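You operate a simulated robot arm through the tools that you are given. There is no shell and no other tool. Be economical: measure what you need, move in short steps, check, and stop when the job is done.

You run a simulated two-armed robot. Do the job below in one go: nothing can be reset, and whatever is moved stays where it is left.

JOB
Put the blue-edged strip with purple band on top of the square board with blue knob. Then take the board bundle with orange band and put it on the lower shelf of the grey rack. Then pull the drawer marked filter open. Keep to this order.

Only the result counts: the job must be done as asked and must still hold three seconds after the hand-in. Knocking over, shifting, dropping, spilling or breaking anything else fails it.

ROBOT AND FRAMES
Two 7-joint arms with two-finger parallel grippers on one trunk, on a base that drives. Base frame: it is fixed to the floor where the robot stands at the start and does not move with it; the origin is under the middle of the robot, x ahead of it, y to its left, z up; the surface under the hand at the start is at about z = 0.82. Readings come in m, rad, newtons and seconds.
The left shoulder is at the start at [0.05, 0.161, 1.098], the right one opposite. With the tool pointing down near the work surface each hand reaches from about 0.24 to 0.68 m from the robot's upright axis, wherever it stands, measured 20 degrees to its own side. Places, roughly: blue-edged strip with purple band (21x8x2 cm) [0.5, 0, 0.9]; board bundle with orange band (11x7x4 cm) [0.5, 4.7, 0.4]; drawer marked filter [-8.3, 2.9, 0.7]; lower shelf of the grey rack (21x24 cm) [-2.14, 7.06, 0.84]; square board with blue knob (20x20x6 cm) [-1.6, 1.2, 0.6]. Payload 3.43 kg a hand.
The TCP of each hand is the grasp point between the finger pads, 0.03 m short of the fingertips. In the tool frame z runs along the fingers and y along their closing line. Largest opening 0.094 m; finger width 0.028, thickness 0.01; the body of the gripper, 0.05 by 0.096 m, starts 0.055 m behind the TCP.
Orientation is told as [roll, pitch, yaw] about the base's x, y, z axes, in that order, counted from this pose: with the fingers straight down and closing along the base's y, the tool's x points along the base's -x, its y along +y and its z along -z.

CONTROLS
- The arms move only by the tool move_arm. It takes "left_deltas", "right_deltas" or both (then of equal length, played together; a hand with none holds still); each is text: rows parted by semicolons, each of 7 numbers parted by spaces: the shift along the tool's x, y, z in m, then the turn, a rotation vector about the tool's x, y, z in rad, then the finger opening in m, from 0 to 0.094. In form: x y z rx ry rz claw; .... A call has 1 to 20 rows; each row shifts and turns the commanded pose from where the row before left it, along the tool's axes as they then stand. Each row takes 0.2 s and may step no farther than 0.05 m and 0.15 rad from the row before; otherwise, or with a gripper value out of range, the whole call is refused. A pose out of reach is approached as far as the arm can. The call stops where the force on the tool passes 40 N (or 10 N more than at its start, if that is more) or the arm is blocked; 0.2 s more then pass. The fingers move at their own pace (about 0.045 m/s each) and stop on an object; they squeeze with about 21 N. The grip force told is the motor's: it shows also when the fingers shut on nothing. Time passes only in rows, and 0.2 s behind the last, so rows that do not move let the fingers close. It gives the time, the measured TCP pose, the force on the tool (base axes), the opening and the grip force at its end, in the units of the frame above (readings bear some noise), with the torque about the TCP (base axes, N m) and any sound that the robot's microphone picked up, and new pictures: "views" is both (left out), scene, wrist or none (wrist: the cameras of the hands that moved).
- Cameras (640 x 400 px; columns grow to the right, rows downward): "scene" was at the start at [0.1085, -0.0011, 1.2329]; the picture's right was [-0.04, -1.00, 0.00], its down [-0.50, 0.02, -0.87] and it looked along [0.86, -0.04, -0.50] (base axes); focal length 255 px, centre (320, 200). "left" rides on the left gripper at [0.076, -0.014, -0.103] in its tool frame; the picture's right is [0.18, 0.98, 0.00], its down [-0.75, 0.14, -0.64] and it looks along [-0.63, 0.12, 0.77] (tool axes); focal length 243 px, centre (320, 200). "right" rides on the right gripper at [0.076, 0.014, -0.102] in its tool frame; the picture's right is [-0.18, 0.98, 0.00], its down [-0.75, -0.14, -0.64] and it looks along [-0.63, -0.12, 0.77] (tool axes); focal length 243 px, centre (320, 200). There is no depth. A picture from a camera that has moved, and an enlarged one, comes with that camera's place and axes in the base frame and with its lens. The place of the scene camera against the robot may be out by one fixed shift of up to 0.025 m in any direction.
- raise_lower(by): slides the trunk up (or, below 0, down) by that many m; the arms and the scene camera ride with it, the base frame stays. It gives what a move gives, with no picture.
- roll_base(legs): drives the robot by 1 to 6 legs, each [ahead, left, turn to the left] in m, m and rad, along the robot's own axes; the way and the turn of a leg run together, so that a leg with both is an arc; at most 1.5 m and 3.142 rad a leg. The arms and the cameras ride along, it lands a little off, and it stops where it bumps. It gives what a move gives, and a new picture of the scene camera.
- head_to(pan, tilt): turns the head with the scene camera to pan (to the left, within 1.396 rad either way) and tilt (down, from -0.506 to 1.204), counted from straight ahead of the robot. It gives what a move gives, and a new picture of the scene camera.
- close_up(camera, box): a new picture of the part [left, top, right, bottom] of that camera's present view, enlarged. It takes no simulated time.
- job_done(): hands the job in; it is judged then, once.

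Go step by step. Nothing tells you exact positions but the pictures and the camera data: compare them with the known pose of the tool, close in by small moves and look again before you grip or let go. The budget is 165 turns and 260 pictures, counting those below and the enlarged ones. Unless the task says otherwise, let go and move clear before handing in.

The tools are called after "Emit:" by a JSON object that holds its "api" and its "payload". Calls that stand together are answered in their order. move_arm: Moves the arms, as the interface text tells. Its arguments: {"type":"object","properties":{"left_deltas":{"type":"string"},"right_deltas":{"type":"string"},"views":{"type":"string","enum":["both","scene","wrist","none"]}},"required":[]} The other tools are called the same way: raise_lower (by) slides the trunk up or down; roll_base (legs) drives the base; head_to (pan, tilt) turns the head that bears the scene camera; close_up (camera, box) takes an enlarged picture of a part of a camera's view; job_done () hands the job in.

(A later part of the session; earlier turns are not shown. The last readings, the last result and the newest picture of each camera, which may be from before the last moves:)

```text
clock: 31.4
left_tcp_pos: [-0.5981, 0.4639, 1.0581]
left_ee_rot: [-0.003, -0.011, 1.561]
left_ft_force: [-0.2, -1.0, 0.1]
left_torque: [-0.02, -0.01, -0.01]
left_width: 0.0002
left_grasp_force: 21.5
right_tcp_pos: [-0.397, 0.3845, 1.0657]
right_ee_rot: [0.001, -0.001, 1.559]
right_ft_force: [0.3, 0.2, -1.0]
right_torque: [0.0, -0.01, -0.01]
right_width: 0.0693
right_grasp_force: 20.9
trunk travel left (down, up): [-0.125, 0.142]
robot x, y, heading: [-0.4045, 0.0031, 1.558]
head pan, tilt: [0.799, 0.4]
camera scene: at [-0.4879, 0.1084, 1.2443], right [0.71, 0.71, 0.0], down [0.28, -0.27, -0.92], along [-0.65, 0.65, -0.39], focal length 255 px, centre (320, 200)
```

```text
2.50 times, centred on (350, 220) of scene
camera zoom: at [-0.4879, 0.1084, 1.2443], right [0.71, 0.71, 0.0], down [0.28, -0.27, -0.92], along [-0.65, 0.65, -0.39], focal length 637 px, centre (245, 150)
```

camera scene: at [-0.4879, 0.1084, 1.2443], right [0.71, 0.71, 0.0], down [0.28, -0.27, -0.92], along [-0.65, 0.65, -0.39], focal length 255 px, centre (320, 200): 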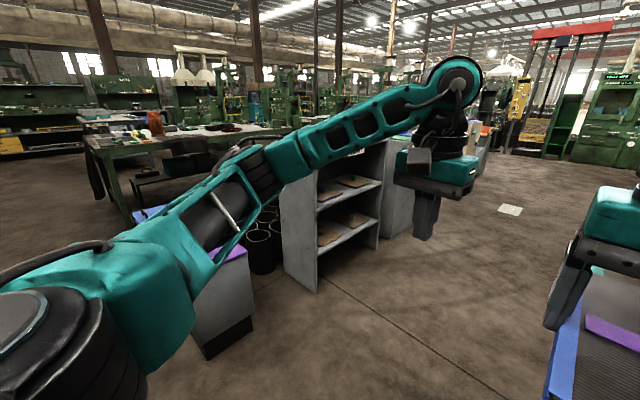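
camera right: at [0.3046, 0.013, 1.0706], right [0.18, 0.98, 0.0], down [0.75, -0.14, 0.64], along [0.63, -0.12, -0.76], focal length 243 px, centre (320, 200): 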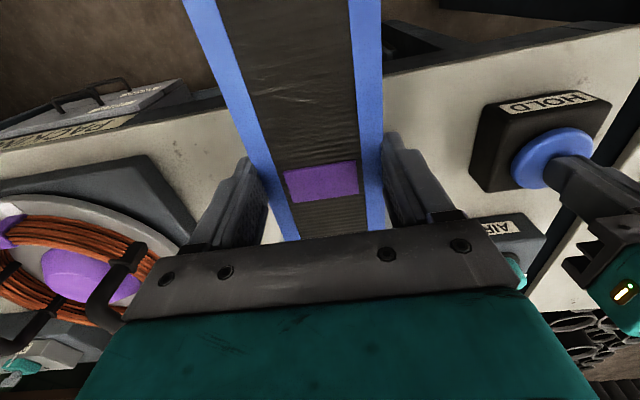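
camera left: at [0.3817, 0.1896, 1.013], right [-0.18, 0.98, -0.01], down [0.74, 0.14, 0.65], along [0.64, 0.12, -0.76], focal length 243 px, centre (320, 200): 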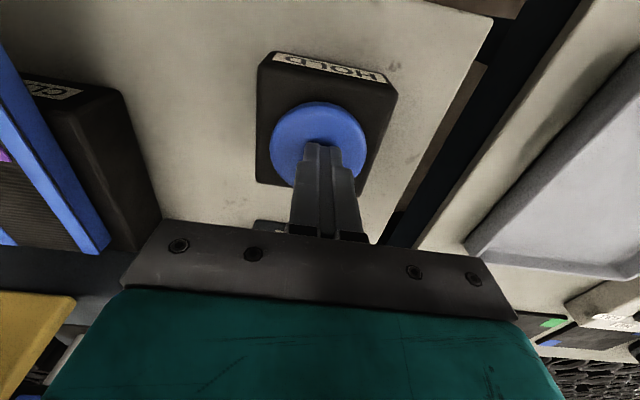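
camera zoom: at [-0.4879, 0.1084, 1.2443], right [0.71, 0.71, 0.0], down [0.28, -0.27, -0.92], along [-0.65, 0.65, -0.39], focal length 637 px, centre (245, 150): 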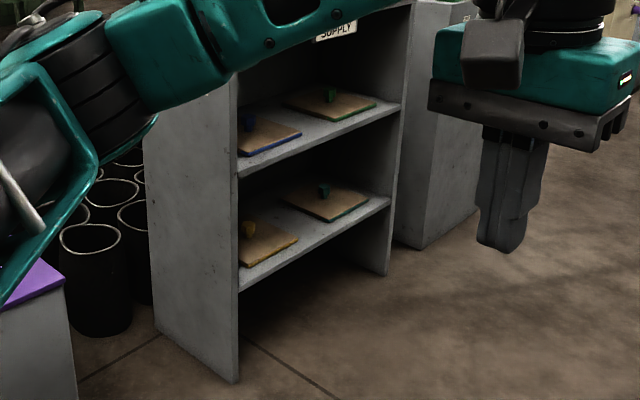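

The target is the upper-left board (blue knob) in the SUPPLY rack, facing +x; a downward gripper won't fit inside, so I need to regrip the strip near its end with a tilted tool. I'll return to the packing table and use the rest to regrip.

Emit:
{"api": "roll_base", "payload": {"legs": [[0, 0, -1.558], [0.4, 0, 0]]}}

Emit:
{"api": "head_to", "payload": {"pan": 0.0, "tilt": 0.9}}

```text
clock: 37.7
left_tcp_pos: [0.4629, 0.1967, 1.0574]
left_ee_rot: [-0.003, -0.011, -0.006]
left_ft_force: [0.1, 0.4, 0.8]
left_torque: [0.0, 0.02, 0.01]
left_width: 0.0
left_grasp_force: 21.1
right_tcp_pos: [0.3846, -0.0062, 1.0674]
right_ee_rot: [0.0, -0.001, -0.008]
right_ft_force: [0.1, 0.8, -0.6]
right_torque: [-0.02, 0.0, 0.0]
right_width: 0.0694
right_grasp_force: 21.3
trunk travel left (down, up): [-0.125, 0.142]
robot x, y, heading: [-0.0008, -0.0002, -0.009]
head pan, tilt: [0.799, 0.4]
camera scene: at [0.0824, 0.0652, 1.2443], right [0.71, -0.7, 0.0], down [-0.27, -0.28, -0.92], along [0.65, 0.65, -0.39], focal length 255 px, centre (320, 200)
```

scene: 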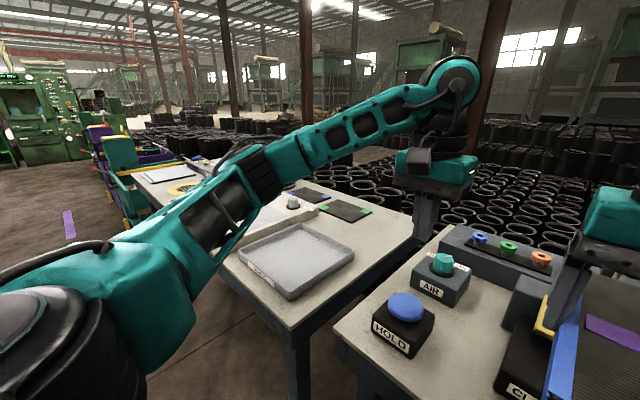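

```text
clock: 38.8
left_tcp_pos: [0.4624, 0.197, 1.0586]
left_ee_rot: [-0.004, -0.01, -0.007]
left_ft_force: [-0.6, -0.5, 0.4]
left_torque: [0.03, -0.03, 0.04]
left_width: 0.0
left_grasp_force: 20.6
right_tcp_pos: [0.3838, -0.0059, 1.0666]
right_ee_rot: [0.0, 0.001, -0.007]
right_ft_force: [-0.2, 0.1, 0.5]
right_torque: [0.01, 0.01, 0.01]
right_width: 0.0694
right_grasp_force: 20.0
trunk travel left (down, up): [-0.125, 0.142]
robot x, y, heading: [0.0035, -0.0057, -0.009]
head pan, tilt: [0.0, 0.901]
camera scene: at [0.0925, -0.0012, 1.2013], right [-0.01, -1.0, 0.0], down [-0.78, 0.01, -0.62], along [0.62, -0.01, -0.78], focal length 255 px, centre (320, 200)
```

scene: 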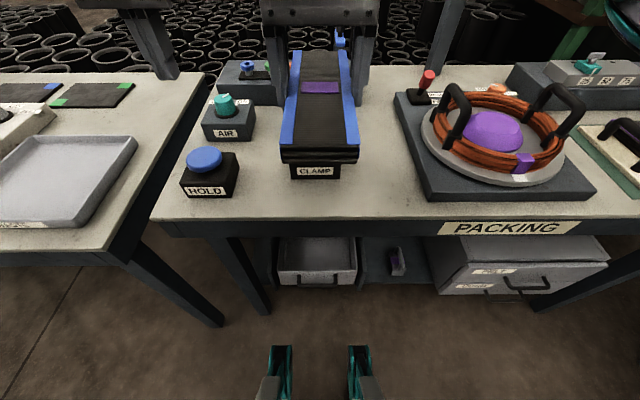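

I'll press HOLD again with the left hand to reopen the clamp, so I can set the strip back as it was with its near end overhanging.

Emit:
{"api": "move_arm", "payload": {"left_deltas": "0.002 0.006 0.04 0 0 0 0; 0 0 0.04 0 0 0 0; 0 0 0.04 0 0 0 0; 0 0 0.015 0 0 0 0; 0 0 0.005 0 0 0 0; 0 0 0.004 0 0 0 0; 0 0 0.004 0 0 0 0; 0 0 0.003 0 0 0 0; 0 0 0 0 0 0 0", "views": "scene"}}

```text
clock: 40.8
left_tcp_pos: [0.4598, 0.2014, 0.9101]
left_ee_rot: [-0.005, -0.016, -0.007]
left_ft_force: [-0.6, 5.4, 31.2]
left_torque: [0.16, 0.42, -0.33]
left_width: 0.0001
left_grasp_force: 20.9
right_tcp_pos: [0.3815, -0.007, 1.0685]
right_ee_rot: [0.001, -0.002, -0.007]
right_ft_force: [-0.5, -0.1, 0.4]
right_torque: [-0.06, 0.0, 0.0]
right_width: 0.0695
right_grasp_force: 21.1
trunk travel left (down, up): [-0.125, 0.142]
robot x, y, heading: [-0.0022, -0.0043, -0.006]
head pan, tilt: [0.0, 0.901]
heard: click
camera scene: at [0.0904, -0.0018, 1.2019], right [-0.01, -1.0, 0.0], down [-0.78, 0.01, -0.62], along [0.62, -0.01, -0.78], focal length 255 px, centre (320, 200)
```

scene: 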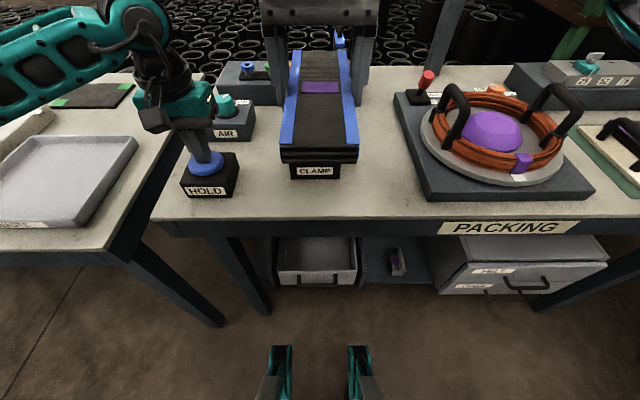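

Clamp reopened. I put the strip back on the rest, slightly nearer.

Emit:
{"api": "move_arm", "payload": {"right_deltas": "0 0.007 0.04 0 0 0 0.05; 0 0 0.045 0 0 0 0.05; 0 0 0.033 0 0 0 0.05; -0.04 0 0.012 0 0 0 0.05; -0.04 0 0.014 0 0 0 0.05; -0.004 0 0.008 0 0 0 0.05; 0 0 0.006 0 0 0 0.05; 0 0 0.003 0 0 0 0.05; 0 0 0 0 0 0 0.05", "views": "both"}}

```text
clock: 42.8
left_tcp_pos: [0.4614, 0.2014, 0.9114]
left_ee_rot: [-0.003, -0.017, -0.007]
left_ft_force: [0.1, 8.2, 33.0]
left_torque: [0.22, 0.38, 0.0]
left_width: 0.0
left_grasp_force: 21.2
right_tcp_pos: [0.4658, -0.0003, 0.9066]
right_ee_rot: [-0.001, -0.003, -0.009]
right_ft_force: [0.2, 0.1, -1.1]
right_torque: [0.01, 0.02, 0.02]
right_width: 0.0692
right_grasp_force: 21.0
trunk travel left (down, up): [-0.125, 0.142]
robot x, y, heading: [-0.0014, -0.0026, -0.012]
head pan, tilt: [0.0, 0.901]
camera scene: at [0.0903, -0.0016, 1.2017], right [-0.01, -1.0, 0.0], down [-0.78, 0.01, -0.62], along [0.62, -0.01, -0.78], focal length 255 px, centre (320, 200)
camera right: at [0.3885, 0.0141, 1.0097], right [0.19, 0.98, 0.0], down [0.75, -0.15, 0.64], along [0.63, -0.12, -0.77], focal length 243 px, centre (320, 200)
```

scene: 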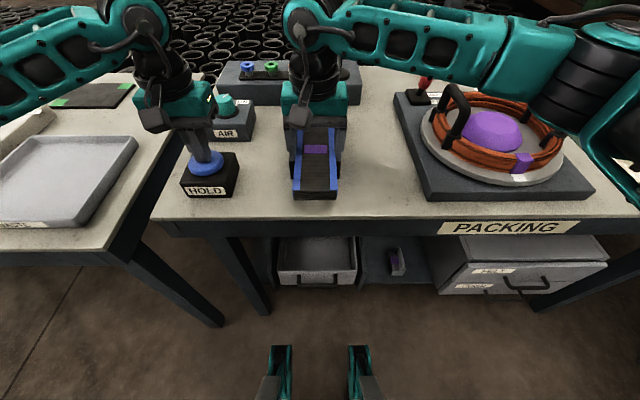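
right: 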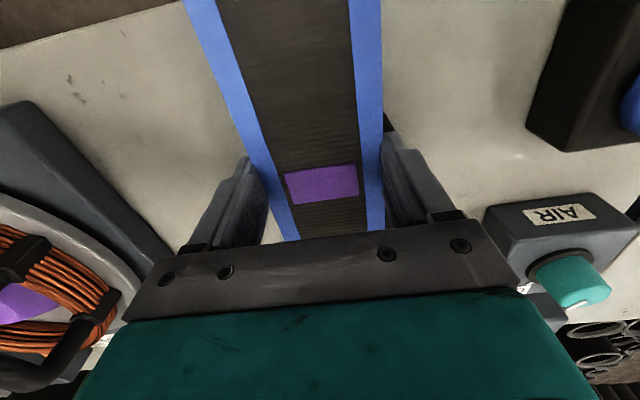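

I'll seat and release the strip, rise, let the clamp close on it, then back the base off 0.12 m for a comfortable tilted regrip.

Emit:
{"api": "move_arm", "payload": {"right_deltas": "0 0 0.0015 0 0 0 0.05; 0 0 0 0 0 0 0.08; 0 0 0 0 0 0 0.094; 0 0 0 0 0 0 0.094; 0 0 -0.03 0 0 0 0.094; 0 0 -0.05 0 0 0 0.094; 0 0 -0.05 0 0 0 0.094; 0 0 -0.02 0 0 0 0.094", "views": "both"}}

```text
clock: 44.6
left_tcp_pos: [0.4617, 0.2019, 0.9106]
left_ee_rot: [-0.005, -0.019, -0.008]
left_ft_force: [0.5, 7.5, 32.4]
left_torque: [0.27, 0.42, -0.17]
left_width: 0.0001
left_grasp_force: 20.4
right_tcp_pos: [0.4649, 0.0011, 1.0553]
right_ee_rot: [0.0, -0.002, -0.009]
right_ft_force: [-0.1, 0.7, -0.3]
right_torque: [-0.02, -0.02, 0.01]
right_width: 0.0942
right_grasp_force: 0.1
trunk travel left (down, up): [-0.125, 0.142]
robot x, y, heading: [-0.0042, -0.0007, -0.013]
head pan, tilt: [0.0, 0.901]
camera scene: at [0.0902, -0.0016, 1.2016], right [-0.01, -1.0, 0.0], down [-0.78, 0.01, -0.62], along [0.62, -0.01, -0.78], focal length 255 px, centre (320, 200)
camera right: at [0.3871, 0.0139, 1.1586], right [0.19, 0.98, 0.0], down [0.75, -0.15, 0.64], along [0.63, -0.12, -0.77], focal length 243 px, centre (320, 200)
```

scene: 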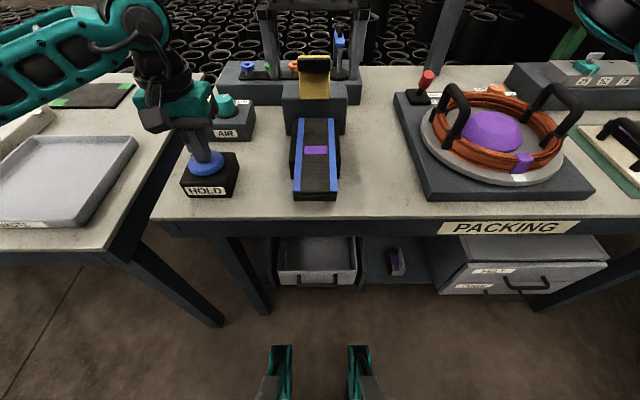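
right: 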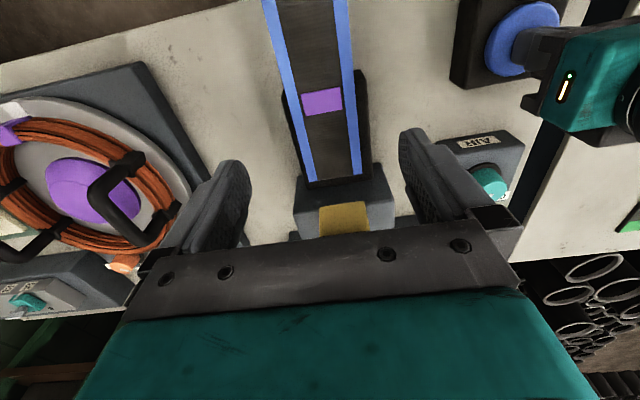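

Strip seated well. Raise the left hand (clamp closes) and back off 0.14 m.

Emit:
{"api": "move_arm", "payload": {"left_deltas": "0 0 -0.03 0 0 0 0; 0 0 -0.03 0 0 0 0; 0 0 0 0 0 0 0", "views": "none"}}

Emit:
{"api": "roll_base", "payload": {"legs": [[-0.14, 0, 0.011]]}}

Emit:
{"api": "move_arm", "payload": {"right_deltas": "0 0 0 0 -0.14 0 0.094; 0 0 0 0 -0.14 0 0.094; 0 0 0 0 -0.14 0 0.094; 0 0 0 0 -0.14 0 0.094; 0 0 0 0 -0.14 0 0.094; 0 0 0 0 -0.14 0 0.094; 0 0 0 0 -0.12 0 0.094; 0 0 0 0 0 0 0.094", "views": "both"}}

```text
clock: 45.4
left_tcp_pos: [0.4597, 0.2018, 0.9671]
left_ee_rot: [-0.002, -0.007, -0.008]
left_ft_force: [-0.9, 0.0, 0.6]
left_torque: [0.0, -0.01, 0.0]
left_width: 0.0
left_grasp_force: 20.6
right_tcp_pos: [0.4664, 0.0003, 1.054]
right_ee_rot: [0.0, 0.0, -0.008]
right_ft_force: [-0.6, 0.2, 0.4]
right_torque: [0.0, 0.01, -0.02]
right_width: 0.0943
right_grasp_force: 0.0
trunk travel left (down, up): [-0.125, 0.142]
robot x, y, heading: [-0.0031, -0.006, -0.008]
head pan, tilt: [0.0, 0.901]
```

```text
clock: 46.7
left_tcp_pos: [0.3179, 0.2066, 0.9684]
left_ee_rot: [-0.001, -0.01, 0.003]
left_ft_force: [0.4, -0.2, -0.3]
left_torque: [0.0, -0.01, 0.02]
left_width: 0.0
left_grasp_force: 21.4
right_tcp_pos: [0.3255, 0.0056, 1.0535]
right_ee_rot: [0.0, 0.001, -0.001]
right_ft_force: [-0.4, 0.4, 1.0]
right_torque: [-0.01, -0.01, -0.01]
right_width: 0.0942
right_grasp_force: 0.1
trunk travel left (down, up): [-0.125, 0.142]
robot x, y, heading: [-0.1426, -0.0052, 0.0]
head pan, tilt: [0.0, 0.901]
camera scene: at [-0.0486, 0.0004, 1.2014], right [0.0, -1.0, 0.0], down [-0.78, 0.0, -0.62], along [0.62, 0.0, -0.78], focal length 255 px, centre (320, 200)
```

scene: 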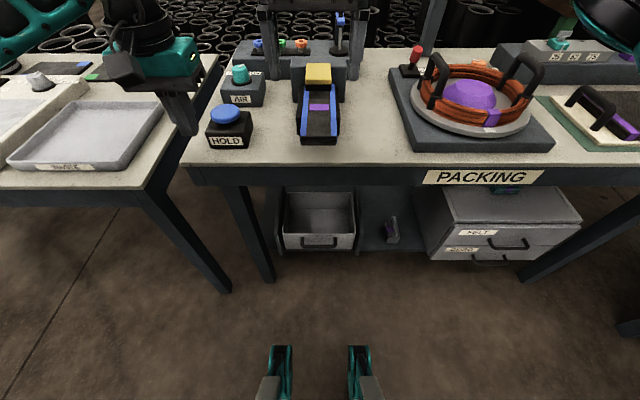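

```text
clock: 48.5
left_tcp_pos: [0.3173, 0.2076, 0.9681]
left_ee_rot: [-0.004, -0.01, 0.001]
left_ft_force: [0.0, 0.6, -0.5]
left_torque: [-0.03, -0.03, -0.03]
left_width: 0.0001
left_grasp_force: 21.3
right_tcp_pos: [0.3258, 0.0059, 1.0542]
right_ee_rot: [0.0, -0.961, 0.002]
right_ft_force: [-0.3, 0.4, 0.1]
right_torque: [0.03, 0.01, 0.01]
right_width: 0.0937
right_grasp_force: 0.1
trunk travel left (down, up): [-0.125, 0.142]
robot x, y, heading: [-0.1416, -0.0016, 0.004]
head pan, tilt: [0.0, 0.901]
camera scene: at [-0.0481, 0.0004, 1.2013], right [0.0, -1.0, 0.0], down [-0.78, 0.0, -0.62], along [0.62, 0.0, -0.78], focal length 255 px, centre (320, 200)
camera right: at [0.1973, 0.0186, 1.0509], right [0.1, 0.98, 0.15], down [-0.1, -0.14, 0.99], along [0.99, -0.12, 0.08], focal length 243 px, centre (320, 200)
```

scene: 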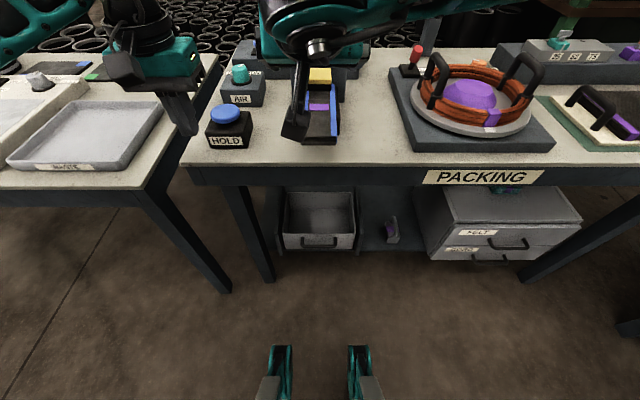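
right: 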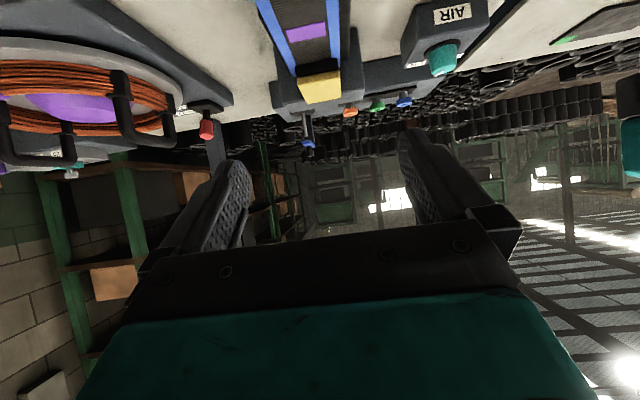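

Tilt works. Left hand goes over HOLD, and the right hand lowers in front of the strip's end.

Emit:
{"api": "move_arm", "payload": {"left_deltas": "-0.048 -0.002 0 0 0 0 0; -0.048 -0.003 0 0 0 0 0; -0.047 0 0 0 0 0 0; 0 0 0.02 0 0 0 0; 0 0 0.012 0 0 0 0; 0 0 0 0 0 0 0", "right_deltas": "0.0312 -0.0018 0.0275 0 0 0 0.094; 0.0312 -0.0018 0.0275 0 0 0 0.094; 0.0312 -0.0018 0.0275 0 0 0 0.094; 0 0 0 0 0 0 0.094; 0 0 0 0 0 0 0.094; 0 0 0 0 0 0 0.094", "views": "both"}}

```text
clock: 49.9
left_tcp_pos: [0.4604, 0.2019, 0.9373]
left_ee_rot: [-0.004, -0.01, 0.004]
left_ft_force: [-0.5, 0.2, 0.3]
left_torque: [0.0, -0.03, 0.0]
left_width: 0.0001
left_grasp_force: 21.2
right_tcp_pos: [0.3387, 0.0018, 0.9288]
right_ee_rot: [-0.001, -0.961, 0.0]
right_ft_force: [0.1, -0.4, 0.1]
right_torque: [-0.02, -0.02, -0.01]
right_width: 0.0938
right_grasp_force: 0.0
trunk travel left (down, up): [-0.125, 0.142]
robot x, y, heading: [-0.1403, -0.0047, -0.001]
head pan, tilt: [0.0, 0.901]
camera scene: at [-0.0481, 0.0004, 1.2013], right [0.0, -1.0, 0.0], down [-0.78, 0.0, -0.62], along [0.62, 0.0, -0.78], focal length 255 px, centre (320, 200)
camera right: at [0.2106, 0.014, 0.9267], right [0.1, 0.98, 0.15], down [-0.09, -0.14, 0.99], along [0.99, -0.12, 0.08], focal length 243 px, centre (320, 200)
camera left: at [0.3828, 0.1883, 1.0384], right [-0.19, 0.98, 0.0], down [0.75, 0.14, 0.65], along [0.64, 0.12, -0.76], focal length 243 px, centre (320, 200)
```

scene: 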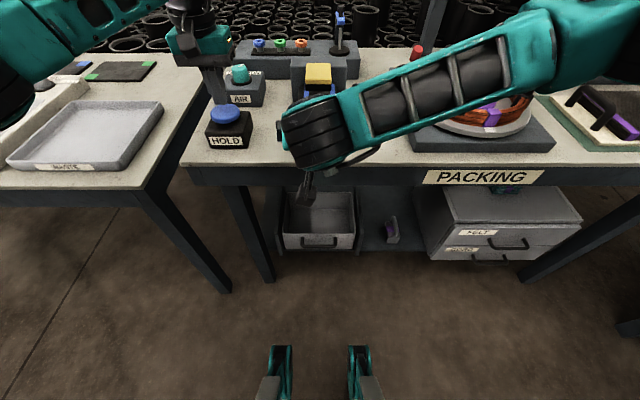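
right: 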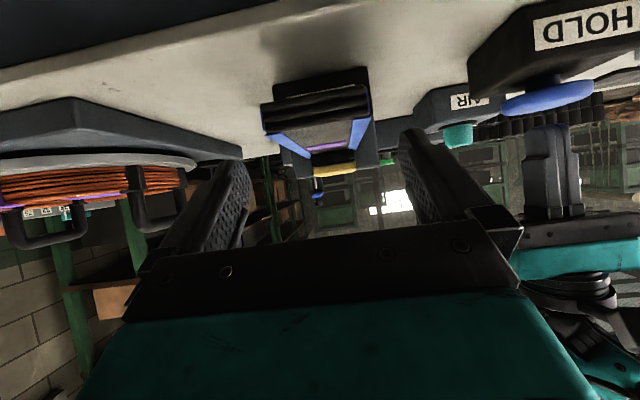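
left: 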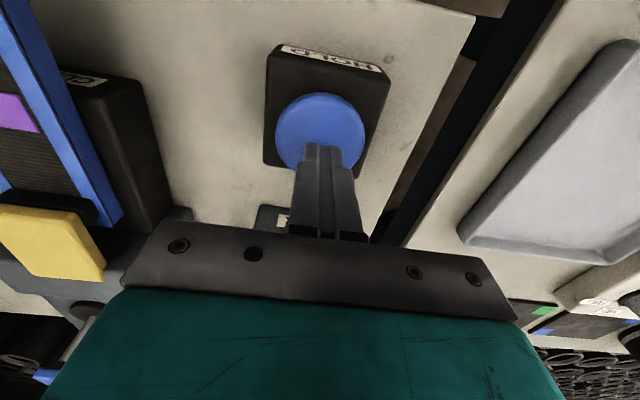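

Alignment is good (strip end at y≈0.001, z≈0.88). Advance along the tool 7.2 cm, then check before closing.

Emit:
{"api": "move_arm", "payload": {"right_deltas": "-0.0003 0 0.024 0 0 0 0.094; -0.0003 -0.0005 0.024 0 0 0 0.094; -0.0004 0 0.024 0 0 0 0.094; 0 0 0 0 0 0 0.094", "views": "both"}}

Emit:
{"api": "close_up", "payload": {"camera": "right", "box": [180, 40, 460, 240]}}

```text
clock: 50.9
left_tcp_pos: [0.4604, 0.203, 0.9358]
left_ee_rot: [-0.004, -0.01, 0.004]
left_ft_force: [-0.1, 0.0, -0.1]
left_torque: [0.03, 0.01, -0.02]
left_width: 0.0001
left_grasp_force: 21.3
right_tcp_pos: [0.3998, 0.0009, 0.889]
right_ee_rot: [-0.001, -0.959, 0.004]
right_ft_force: [0.5, 0.2, 0.0]
right_torque: [0.01, 0.01, -0.06]
right_width: 0.0946
right_grasp_force: 0.0
trunk travel left (down, up): [-0.125, 0.142]
robot x, y, heading: [-0.1425, -0.0026, 0.0]
head pan, tilt: [0.0, 0.901]
camera scene: at [-0.0482, 0.0004, 1.2013], right [0.0, -1.0, 0.0], down [-0.78, 0.0, -0.62], along [0.62, 0.0, -0.78], focal length 255 px, centre (320, 200)
camera right: at [0.271, 0.0127, 0.8858], right [0.1, 0.98, 0.15], down [-0.09, -0.14, 0.99], along [0.99, -0.12, 0.08], focal length 243 px, centre (320, 200)
```

scene: 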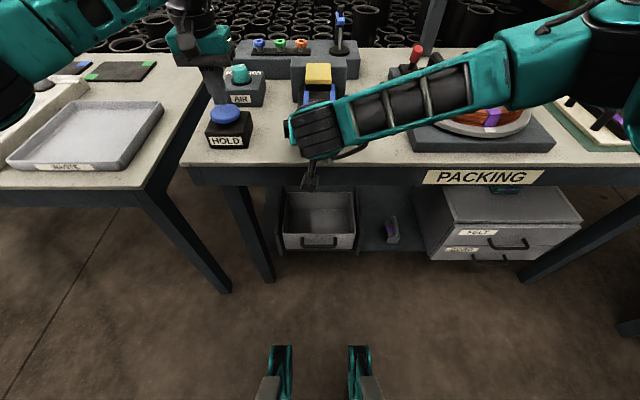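
right: 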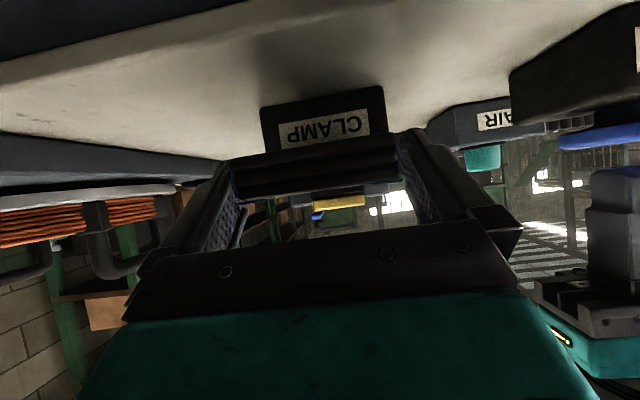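

```text
2.00 times, centred on (320, 140) of right
camera zoom: at [0.271, 0.0127, 0.8858], right [0.1, 0.98, 0.15], down [-0.09, -0.14, 0.99], along [0.99, -0.12, 0.08], focal length 485 px, centre (320, 320)
```

zoom: 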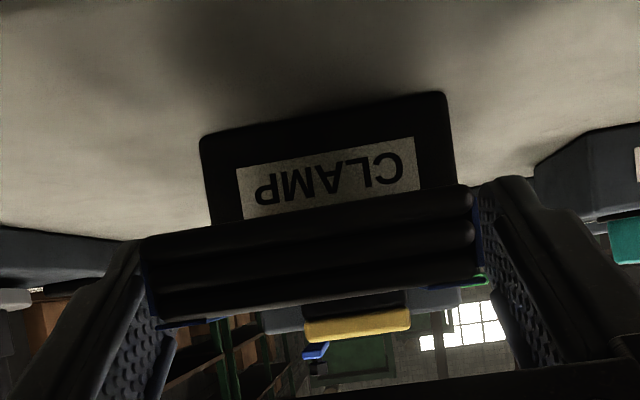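

The strip end is between the fingers. Close, then press HOLD.

Emit:
{"api": "move_arm", "payload": {"left_deltas": "0 0 0 0 0 0 0; 0 0 0 0 0 0 0; 0 0 0 0 0 0 0; 0 0 0 0 0 0 0; 0 0 0.012 0 0 0 0; 0 0 0.005 0 0 0 0; 0 0 0.004 0 0 0 0; 0 0 0.003 0 0 0 0; 0 0 0.003 0 0 0 0; 0 0 0 0 0 0 0", "right_deltas": "0 0 0 0 0 0 0.075; 0 0 0 0 0 0 0.06; 0 0 0 0 0 0 0.05; 0 0 0 0 0 0 0.05; 0 0 0 0 0 0 0.05; 0 0 0 0 0 0 0.05; 0 0 0 0 0 0 0.05; 0 0 0 0 0 0 0.05; 0 0 0 0 0 0 0.05; 0 0 0 0 0 0 0.05", "views": "both"}}

```text
clock: 53.1
left_tcp_pos: [0.4619, 0.2018, 0.9113]
left_ee_rot: [-0.003, -0.015, 0.003]
left_ft_force: [2.4, 1.5, 10.8]
left_torque: [0.06, 0.09, -0.08]
left_width: 0.0
left_grasp_force: 21.2
right_tcp_pos: [0.3982, -0.0001, 0.8897]
right_ee_rot: [-0.002, -0.96, 0.002]
right_ft_force: [-0.2, -0.3, 0.8]
right_torque: [0.0, 0.01, -0.01]
right_width: 0.0735
right_grasp_force: 20.5
trunk travel left (down, up): [-0.125, 0.142]
robot x, y, heading: [-0.1414, -0.0025, 0.003]
head pan, tilt: [0.0, 0.901]
heard: click
camera scene: at [-0.0489, 0.0002, 1.2015], right [0.0, -1.0, 0.0], down [-0.78, 0.0, -0.62], along [0.62, 0.0, -0.78], focal length 255 px, centre (320, 200)
camera right: at [0.2703, 0.0125, 0.8865], right [0.1, 0.98, 0.15], down [-0.09, -0.14, 0.99], along [0.99, -0.12, 0.08], focal length 243 px, centre (320, 200)
camera left: at [0.3827, 0.1882, 1.0134], right [-0.19, 0.98, -0.01], down [0.74, 0.15, 0.65], along [0.64, 0.12, -0.76], focal length 243 px, centre (320, 200)
```

scene: 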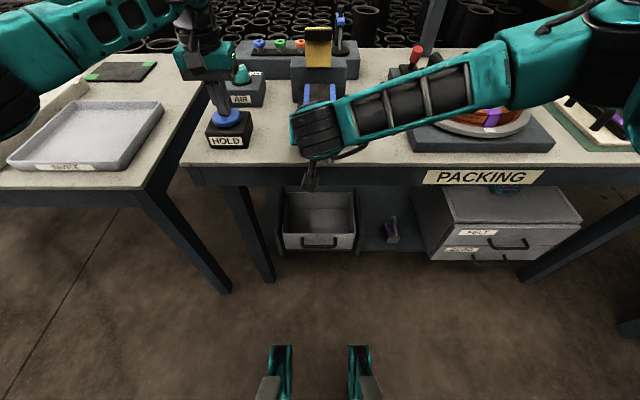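
right: 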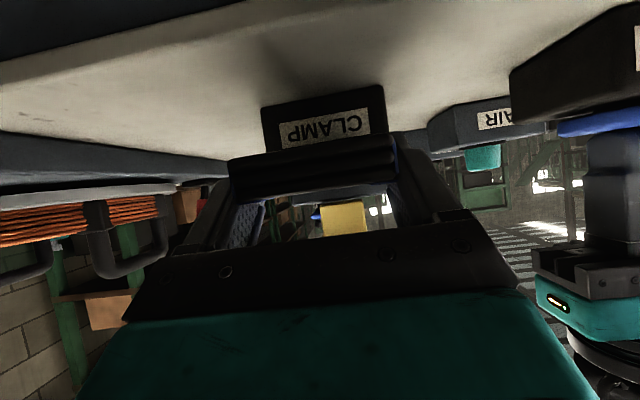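
left: 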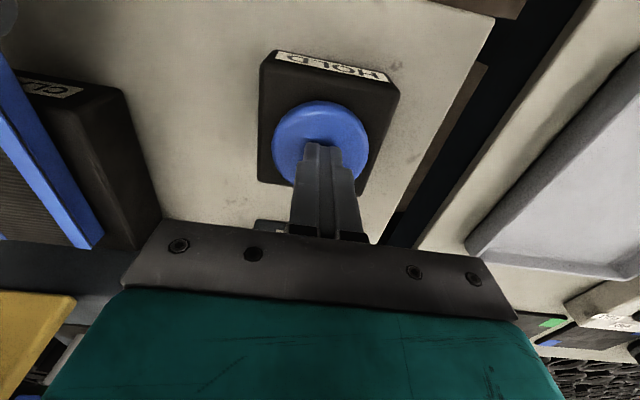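

Clamp open and strip gripped near the end. Lift slightly and pull it back out.

Emit:
{"api": "move_arm", "payload": {"left_deltas": "0 0 0.001 0 0 0 0; 0 0 0 0 0 0 0; 0 0 0 0 0 0 0; 0 0 0 0 0 0 0; 0 0 0 0 0 0 0; 0 0 0 0 0 0 0; 0 0 0 0 0 0 0", "right_deltas": "-0.0041 0 -0.0029 0 0 0 0.05; -0.0057 0 -0.004 0 0 0 0.05; 0.0188 0 -0.0357 0 0 0 0.05; 0.0188 0 -0.0357 0 0 0 0.05; -0.0246 0 -0.0172 0 0 0 0.05; -0.0246 0 -0.0172 0 0 0 0.05; 0 0 0 0 0 0 0.05", "views": "both"}}

```text
clock: 54.7
left_tcp_pos: [0.4599, 0.2018, 0.9121]
left_ee_rot: [-0.005, -0.013, 0.003]
left_ft_force: [6.1, 2.4, 20.8]
left_torque: [0.09, 0.08, 0.0]
left_width: 0.0
left_grasp_force: 21.0
right_tcp_pos: [0.3185, -0.0006, 0.973]
right_ee_rot: [0.0, -0.96, 0.004]
right_ft_force: [0.3, 0.6, -0.6]
right_torque: [0.0, 0.07, 0.01]
right_width: 0.0738
right_grasp_force: 21.1
trunk travel left (down, up): [-0.125, 0.142]
robot x, y, heading: [-0.144, -0.0033, 0.005]
head pan, tilt: [0.0, 0.901]
camera scene: at [-0.0492, 0.0, 1.2015], right [0.0, -1.0, 0.0], down [-0.78, 0.0, -0.62], along [0.62, 0.0, -0.78], focal length 255 px, centre (320, 200)
camera right: at [0.1894, 0.0125, 0.9697], right [0.1, 0.98, 0.15], down [-0.09, -0.14, 0.99], along [0.99, -0.12, 0.08], focal length 243 px, centre (320, 200)
camera left: at [0.3824, 0.1881, 1.013], right [-0.19, 0.98, -0.01], down [0.74, 0.15, 0.65], along [0.64, 0.12, -0.76], focal length 243 px, centre (320, 200)
```

scene: 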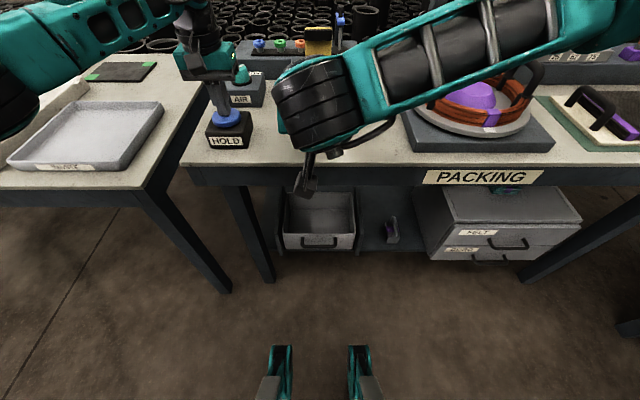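
right: 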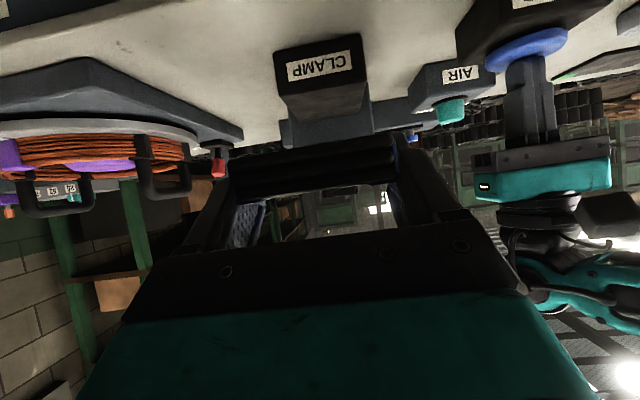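
left: 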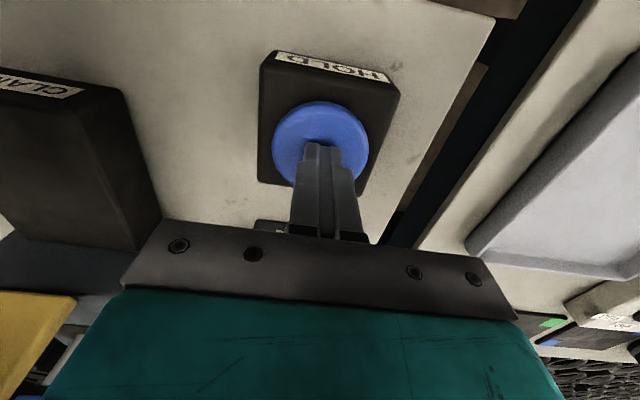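

Strip is out. Raise both hands and tuck the left arm.

Emit:
{"api": "move_arm", "payload": {"left_deltas": "0 0 -0.04 0 0 0 0; 0 0 -0.045 0 0 0 0; 0.03 0 -0.035 0 0 0 0; 0.045 0.005 -0.02 0 0 0 0; 0.045 0.005 0 0 0 0 0; 0.045 0.005 0 0 0 0 0; 0.045 0.005 0 0 0 0 0; 0.045 0 0 0 0 0 0", "right_deltas": "-0.0246 0 -0.0172 0 0 0 0.05; -0.0246 0 -0.0172 0 0 0 0.05; 0 0 0 0 0 0 0.05; 0 0 0 0 0 0 0.05; 0 0 0 0 0 0 0.05; 0 0 0 0 0 0 0.05; 0 0 0 0 0 0 0.05; 0 0 0 0 0 0 0.05", "views": "none"}}

Emit:
{"api": "roll_base", "payload": {"legs": [[-0.3, 0, 0], [0, 0, 1.57], [0.7, 0, 0], [0, 0, 0.8]]}}

```text
clock: 56.5
left_tcp_pos: [0.2048, 0.2219, 1.0479]
left_ee_rot: [-0.002, -0.01, 0.003]
left_ft_force: [0.3, 0.7, -0.1]
left_torque: [0.0, -0.02, 0.02]
left_width: 0.0001
left_grasp_force: 21.1
right_tcp_pos: [0.3187, 0.0005, 1.0326]
right_ee_rot: [0.0, -0.961, 0.003]
right_ft_force: [0.2, 0.0, -1.7]
right_torque: [0.02, 0.08, -0.02]
right_width: 0.0738
right_grasp_force: 20.8
trunk travel left (down, up): [-0.125, 0.142]
robot x, y, heading: [-0.1388, -0.0037, 0.002]
head pan, tilt: [0.0, 0.901]
```

```text
clock: 67.9
left_tcp_pos: [-0.8335, 0.7824, 1.0476]
left_ee_rot: [-0.004, -0.01, 2.354]
left_ft_force: [0.1, -0.3, -0.4]
left_torque: [0.02, 0.0, 0.01]
left_width: 0.0001
left_grasp_force: 21.4
right_tcp_pos: [-0.7558, 1.0194, 1.0317]
right_ee_rot: [0.0, -0.958, 2.355]
right_ft_force: [-0.1, 0.5, -0.3]
right_torque: [-0.02, -0.03, 0.05]
right_width: 0.0736
right_grasp_force: 20.8
trunk travel left (down, up): [-0.125, 0.142]
robot x, y, heading: [-0.4281, 0.6906, 2.355]
head pan, tilt: [0.0, 0.901]
camera scene: at [-0.5327, 0.7785, 1.2013], right [0.71, 0.71, 0.0], down [0.55, -0.56, -0.62], along [-0.44, 0.44, -0.78], focal length 255 px, centre (320, 200)
```

scene: 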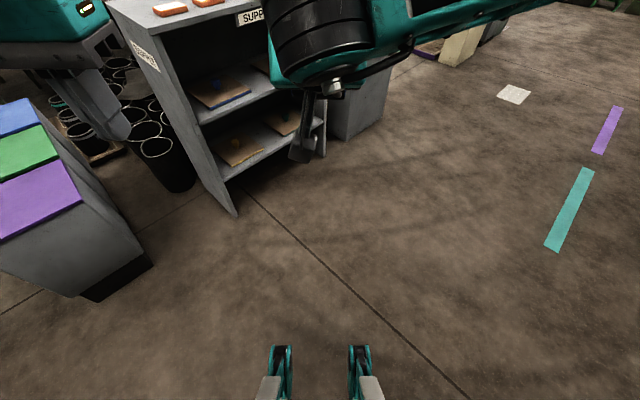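

Turn to face the rack squarely and shift in front of it, then look.

Emit:
{"api": "roll_base", "payload": {"legs": [[0, 0, 0.787], [0, -0.42, 0], [0.3, 0, 0]]}}

Emit:
{"api": "head_to", "payload": {"pan": 0.15, "tilt": 0.5}}

```text
clock: 75.9
left_tcp_pos: [-1.0788, 0.8973, 1.0471]
left_ee_rot: [-0.003, -0.011, 3.138]
left_ft_force: [-0.1, -0.2, -0.2]
left_torque: [0.03, -0.01, 0.01]
left_width: 0.0001
left_grasp_force: 20.6
right_tcp_pos: [-1.1904, 1.1196, 1.0311]
right_ee_rot: [0.0, -0.959, 3.138]
right_ft_force: [0.5, -0.8, -0.9]
right_torque: [0.0, -0.08, 0.03]
right_width: 0.0735
right_grasp_force: 21.6
trunk travel left (down, up): [-0.125, 0.142]
robot x, y, heading: [-0.7335, 1.1179, 3.137]
head pan, tilt: [0.0, 0.901]
camera scene: at [-0.8677, 1.1232, 1.2012], right [0.0, 1.0, 0.0], down [0.78, 0.0, -0.62], along [-0.62, 0.0, -0.78], focal length 255 px, centre (320, 200)
```

scene: 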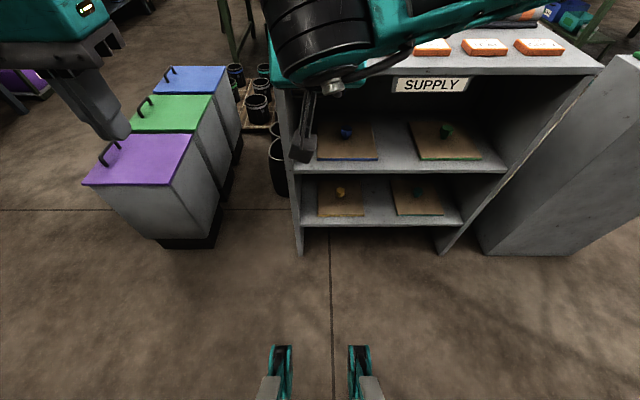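

```text
clock: 76.8
left_tcp_pos: [-1.0795, 0.8981, 1.0475]
left_ee_rot: [-0.004, -0.011, 3.138]
left_ft_force: [-0.2, 0.3, 0.4]
left_torque: [-0.01, -0.01, -0.03]
left_width: 0.0002
left_grasp_force: 20.5
right_tcp_pos: [-1.1908, 1.1191, 1.0303]
right_ee_rot: [-0.001, -0.959, 3.138]
right_ft_force: [0.5, 0.7, -1.1]
right_torque: [0.0, -0.07, 0.0]
right_width: 0.0735
right_grasp_force: 21.1
trunk travel left (down, up): [-0.125, 0.142]
robot x, y, heading: [-0.7293, 1.1221, 3.136]
head pan, tilt: [0.15, 0.499]
camera scene: at [-0.8819, 1.1097, 1.2351], right [-0.15, 0.99, 0.0], down [0.47, 0.07, -0.88], along [-0.87, -0.13, -0.48], focal length 255 px, centre (320, 200)
```

scene: 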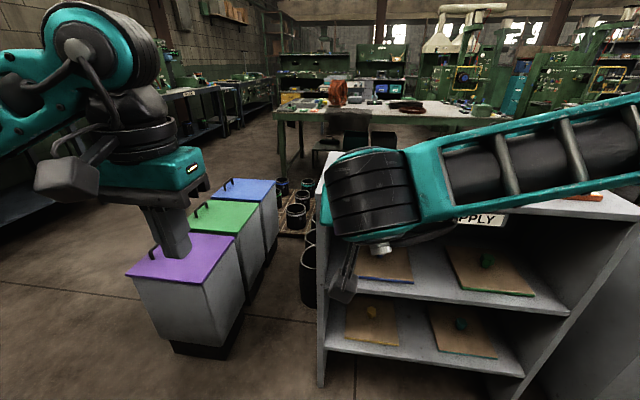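

Emit:
{"api": "head_to", "payload": {"pan": 0.0, "tilt": 0.9}}

Emit:
{"api": "close_up", "payload": {"camera": "scene", "box": [270, 70, 430, 190]}}

Emit:
{"api": "close_up", "payload": {"camera": "right", "box": [0, 0, 640, 400]}}

```text
clock: 77.6
left_tcp_pos: [-1.0795, 0.8968, 1.0476]
left_ee_rot: [-0.004, -0.01, 3.139]
left_ft_force: [-1.0, 0.3, -0.9]
left_torque: [-0.01, -0.03, 0.01]
left_width: 0.0
left_grasp_force: 21.2
right_tcp_pos: [-1.1911, 1.1192, 1.0311]
right_ee_rot: [0.001, -0.959, 3.139]
right_ft_force: [-0.4, -0.2, -0.1]
right_torque: [0.03, -0.01, -0.02]
right_width: 0.0738
right_grasp_force: 20.9
trunk travel left (down, up): [-0.125, 0.142]
robot x, y, heading: [-0.7307, 1.1234, 3.141]
head pan, tilt: [0.0, 0.901]
camera scene: at [-0.8674, 1.1232, 1.2014], right [0.0, 1.0, 0.0], down [0.78, 0.0, -0.62], along [-0.62, 0.0, -0.78], focal length 255 px, centre (320, 200)
```

scene: 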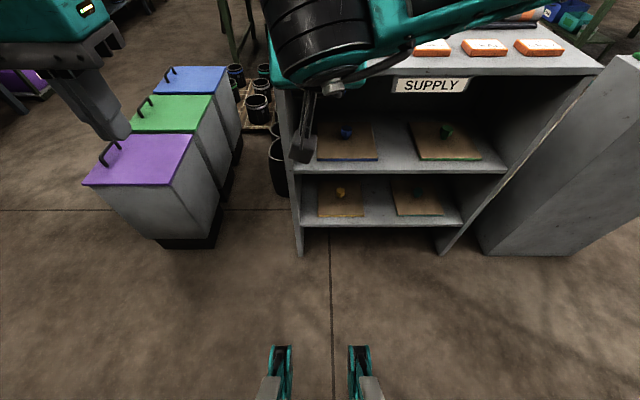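

```text
3.33 times, centred on (350, 130) of scene
camera zoom: at [-0.8674, 1.1232, 1.2014], right [0.0, 1.0, 0.0], down [0.78, 0.0, -0.62], along [-0.62, 0.0, -0.78], focal length 849 px, centre (220, 433)
```

zoom: 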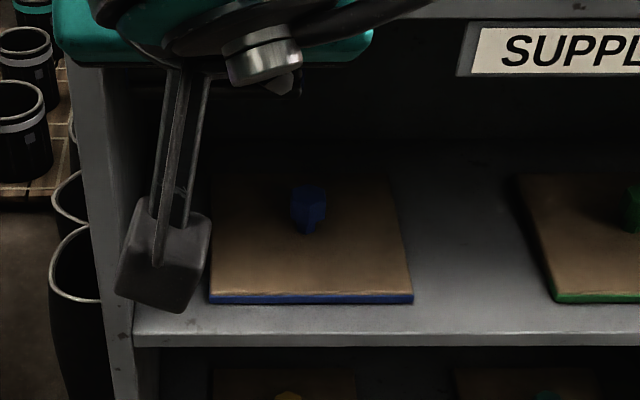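

```text
1.00 times, centred on (320, 200) of right (not enlarged: the box is as wide or as high as the picture)
camera zoom: at [-1.0643, 1.1037, 1.0287], right [-0.11, -0.98, 0.15], down [0.09, 0.14, 0.99], along [-0.99, 0.12, 0.08], focal length 243 px, centre (320, 200)
```

zoom: 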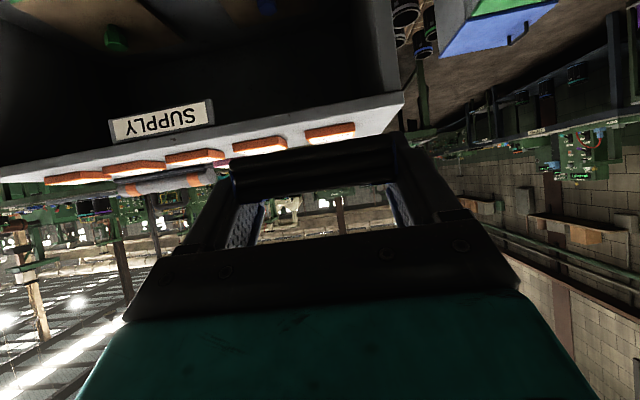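

The blue board's top is at z≈0.623, centre ≈[-1.60, 1.216], knob in its middle. I'll lay the strip on the +y side of the knob (y≈1.277). First shift right and lower the trunk and hand in front of the rack.

Emit:
{"api": "roll_base", "payload": {"legs": [[0, -0.158, 0]]}}

Emit:
{"api": "raise_lower", "payload": {"by": -0.12}}

Emit:
{"api": "move_arm", "payload": {"right_deltas": "0.0328 0 0.0229 0 0 0 0.05; 0.0328 0 0.0229 0 0 0 0.05; 0.0328 0 0.0229 0 0 0 0.05; 0.0328 0 0.0229 0 0 0 0.05; 0 0 0 0 0 0 0.05", "views": "both"}}

```text
clock: 79.7
left_tcp_pos: [-1.0787, 1.0545, 1.0471]
left_ee_rot: [-0.004, -0.01, 3.141]
left_ft_force: [-0.3, 0.6, 0.4]
left_torque: [-0.02, 0.0, -0.04]
left_width: 0.0
left_grasp_force: 20.9
right_tcp_pos: [-1.1904, 1.2786, 1.0313]
right_ee_rot: [0.0, -0.96, 3.137]
right_ft_force: [0.1, 0.5, -0.9]
right_torque: [0.02, -0.04, -0.01]
right_width: 0.0735
right_grasp_force: 21.2
trunk travel left (down, up): [-0.125, 0.142]
robot x, y, heading: [-0.73, 1.2763, 3.142]
head pan, tilt: [0.0, 0.901]
camera scene: at [-0.8669, 1.2818, 1.2013], right [0.0, 1.0, 0.0], down [0.78, 0.0, -0.62], along [-0.62, 0.0, -0.78], focal length 255 px, centre (320, 200)
```

scene: 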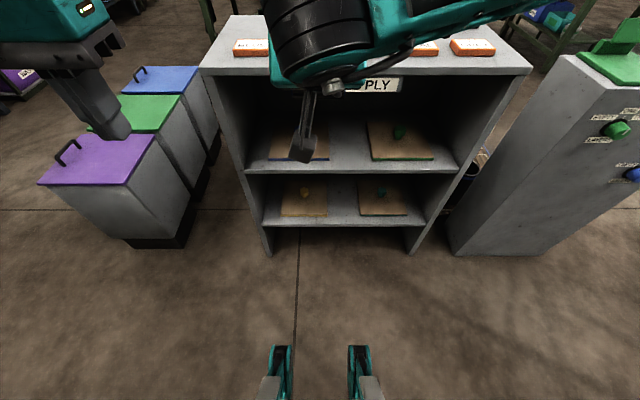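

```text
clock: 81.2
left_tcp_pos: [-1.079, 1.0551, 0.9284]
left_ee_rot: [-0.004, -0.01, 3.141]
left_ft_force: [-0.2, 0.4, 0.7]
left_torque: [-0.01, -0.01, 0.0]
left_width: 0.0
left_grasp_force: 21.0
right_tcp_pos: [-1.1904, 1.2769, 0.912]
right_ee_rot: [0.0, -0.959, 3.138]
right_ft_force: [0.3, 0.2, -0.7]
right_torque: [-0.01, -0.05, 0.0]
right_width: 0.0738
right_grasp_force: 21.3
trunk travel left (down, up): [-0.005, 0.262]
robot x, y, heading: [-0.7294, 1.2765, 3.136]
head pan, tilt: [0.0, 0.901]
```

```text
clock: 82.3
left_tcp_pos: [-1.0789, 1.0554, 0.9271]
left_ee_rot: [-0.003, -0.01, 3.14]
left_ft_force: [-0.5, -0.3, 0.1]
left_torque: [0.0, -0.01, 0.01]
left_width: 0.0
left_grasp_force: 21.2
right_tcp_pos: [-1.1908, 1.278, 0.7514]
right_ee_rot: [-0.001, -0.961, 3.137]
right_ft_force: [-0.4, 0.8, -0.6]
right_torque: [0.0, -0.11, 0.04]
right_width: 0.0738
right_grasp_force: 20.7
trunk travel left (down, up): [-0.005, 0.262]
robot x, y, heading: [-0.7306, 1.2753, 3.141]
head pan, tilt: [0.0, 0.901]
camera scene: at [-0.8669, 1.2816, 1.0813], right [0.0, 1.0, 0.0], down [0.78, 0.0, -0.62], along [-0.62, 0.0, -0.78], focal length 255 px, centre (320, 200)
camera right: at [-1.0636, 1.2616, 0.7485], right [-0.11, -0.98, 0.15], down [0.09, 0.14, 0.99], along [-0.99, 0.12, 0.08], focal length 243 px, centre (320, 200)
```

scene: 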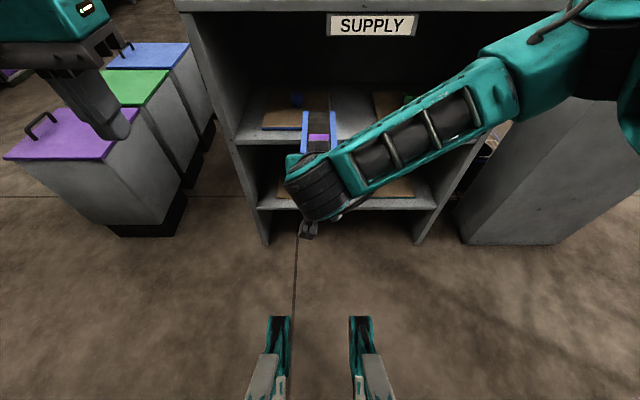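
right: 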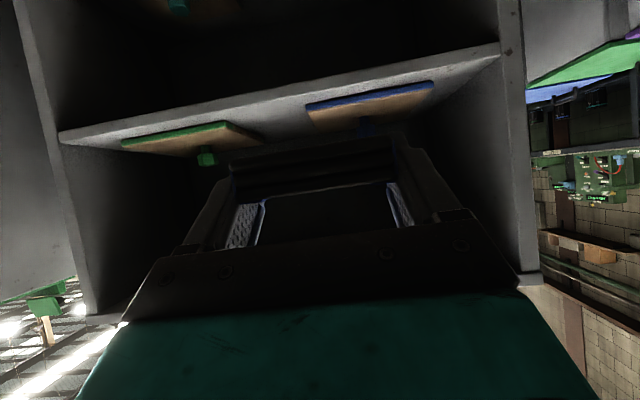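

Geometry confirmed (board edge y centre ≈1.21, z≈0.62). Drive ahead 0.22 m, inserting the strip above the board.

Emit:
{"api": "roll_base", "payload": {"legs": [[0.22, 0, 0]]}}

Emit:
{"api": "close_up", "payload": {"camera": "right", "box": [0, 0, 640, 400]}}

```text
clock: 84.0
left_tcp_pos: [-1.2975, 1.0568, 0.9271]
left_ee_rot: [-0.004, -0.011, 3.138]
left_ft_force: [0.3, -0.3, 0.5]
left_torque: [0.01, 0.01, 0.01]
left_width: 0.0
left_grasp_force: 20.5
right_tcp_pos: [-1.4082, 1.2778, 0.7509]
right_ee_rot: [-0.001, -0.959, 3.137]
right_ft_force: [0.3, 0.5, -0.7]
right_torque: [0.03, -0.07, 0.0]
right_width: 0.0735
right_grasp_force: 20.6
trunk travel left (down, up): [-0.005, 0.262]
robot x, y, heading: [-0.947, 1.282, 3.132]
head pan, tilt: [0.0, 0.901]
camera scene: at [-1.0856, 1.2825, 1.0813], right [0.0, 1.0, 0.0], down [0.78, 0.0, -0.62], along [-0.62, 0.0, -0.78], focal length 255 px, centre (320, 200)
```

scene: 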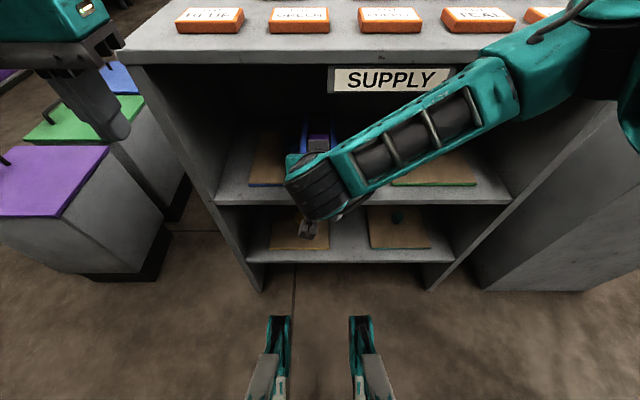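

```text
1.00 times, centred on (320, 200) of right (not enlarged: the box is as wide or as high as the picture)
camera zoom: at [-1.2823, 1.263, 0.7489], right [-0.11, -0.98, 0.15], down [0.09, 0.14, 0.99], along [-0.99, 0.12, 0.08], focal length 243 px, centre (320, 200)
```

zoom: 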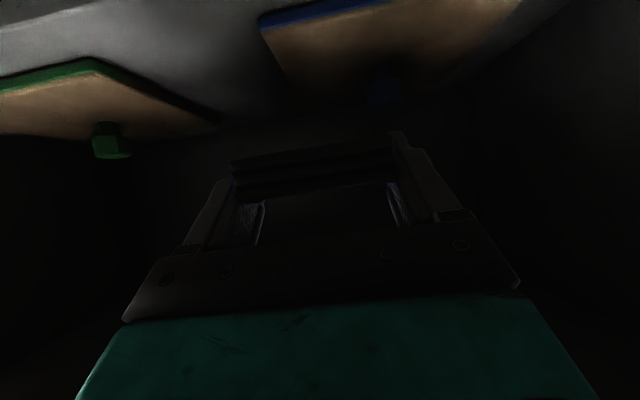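

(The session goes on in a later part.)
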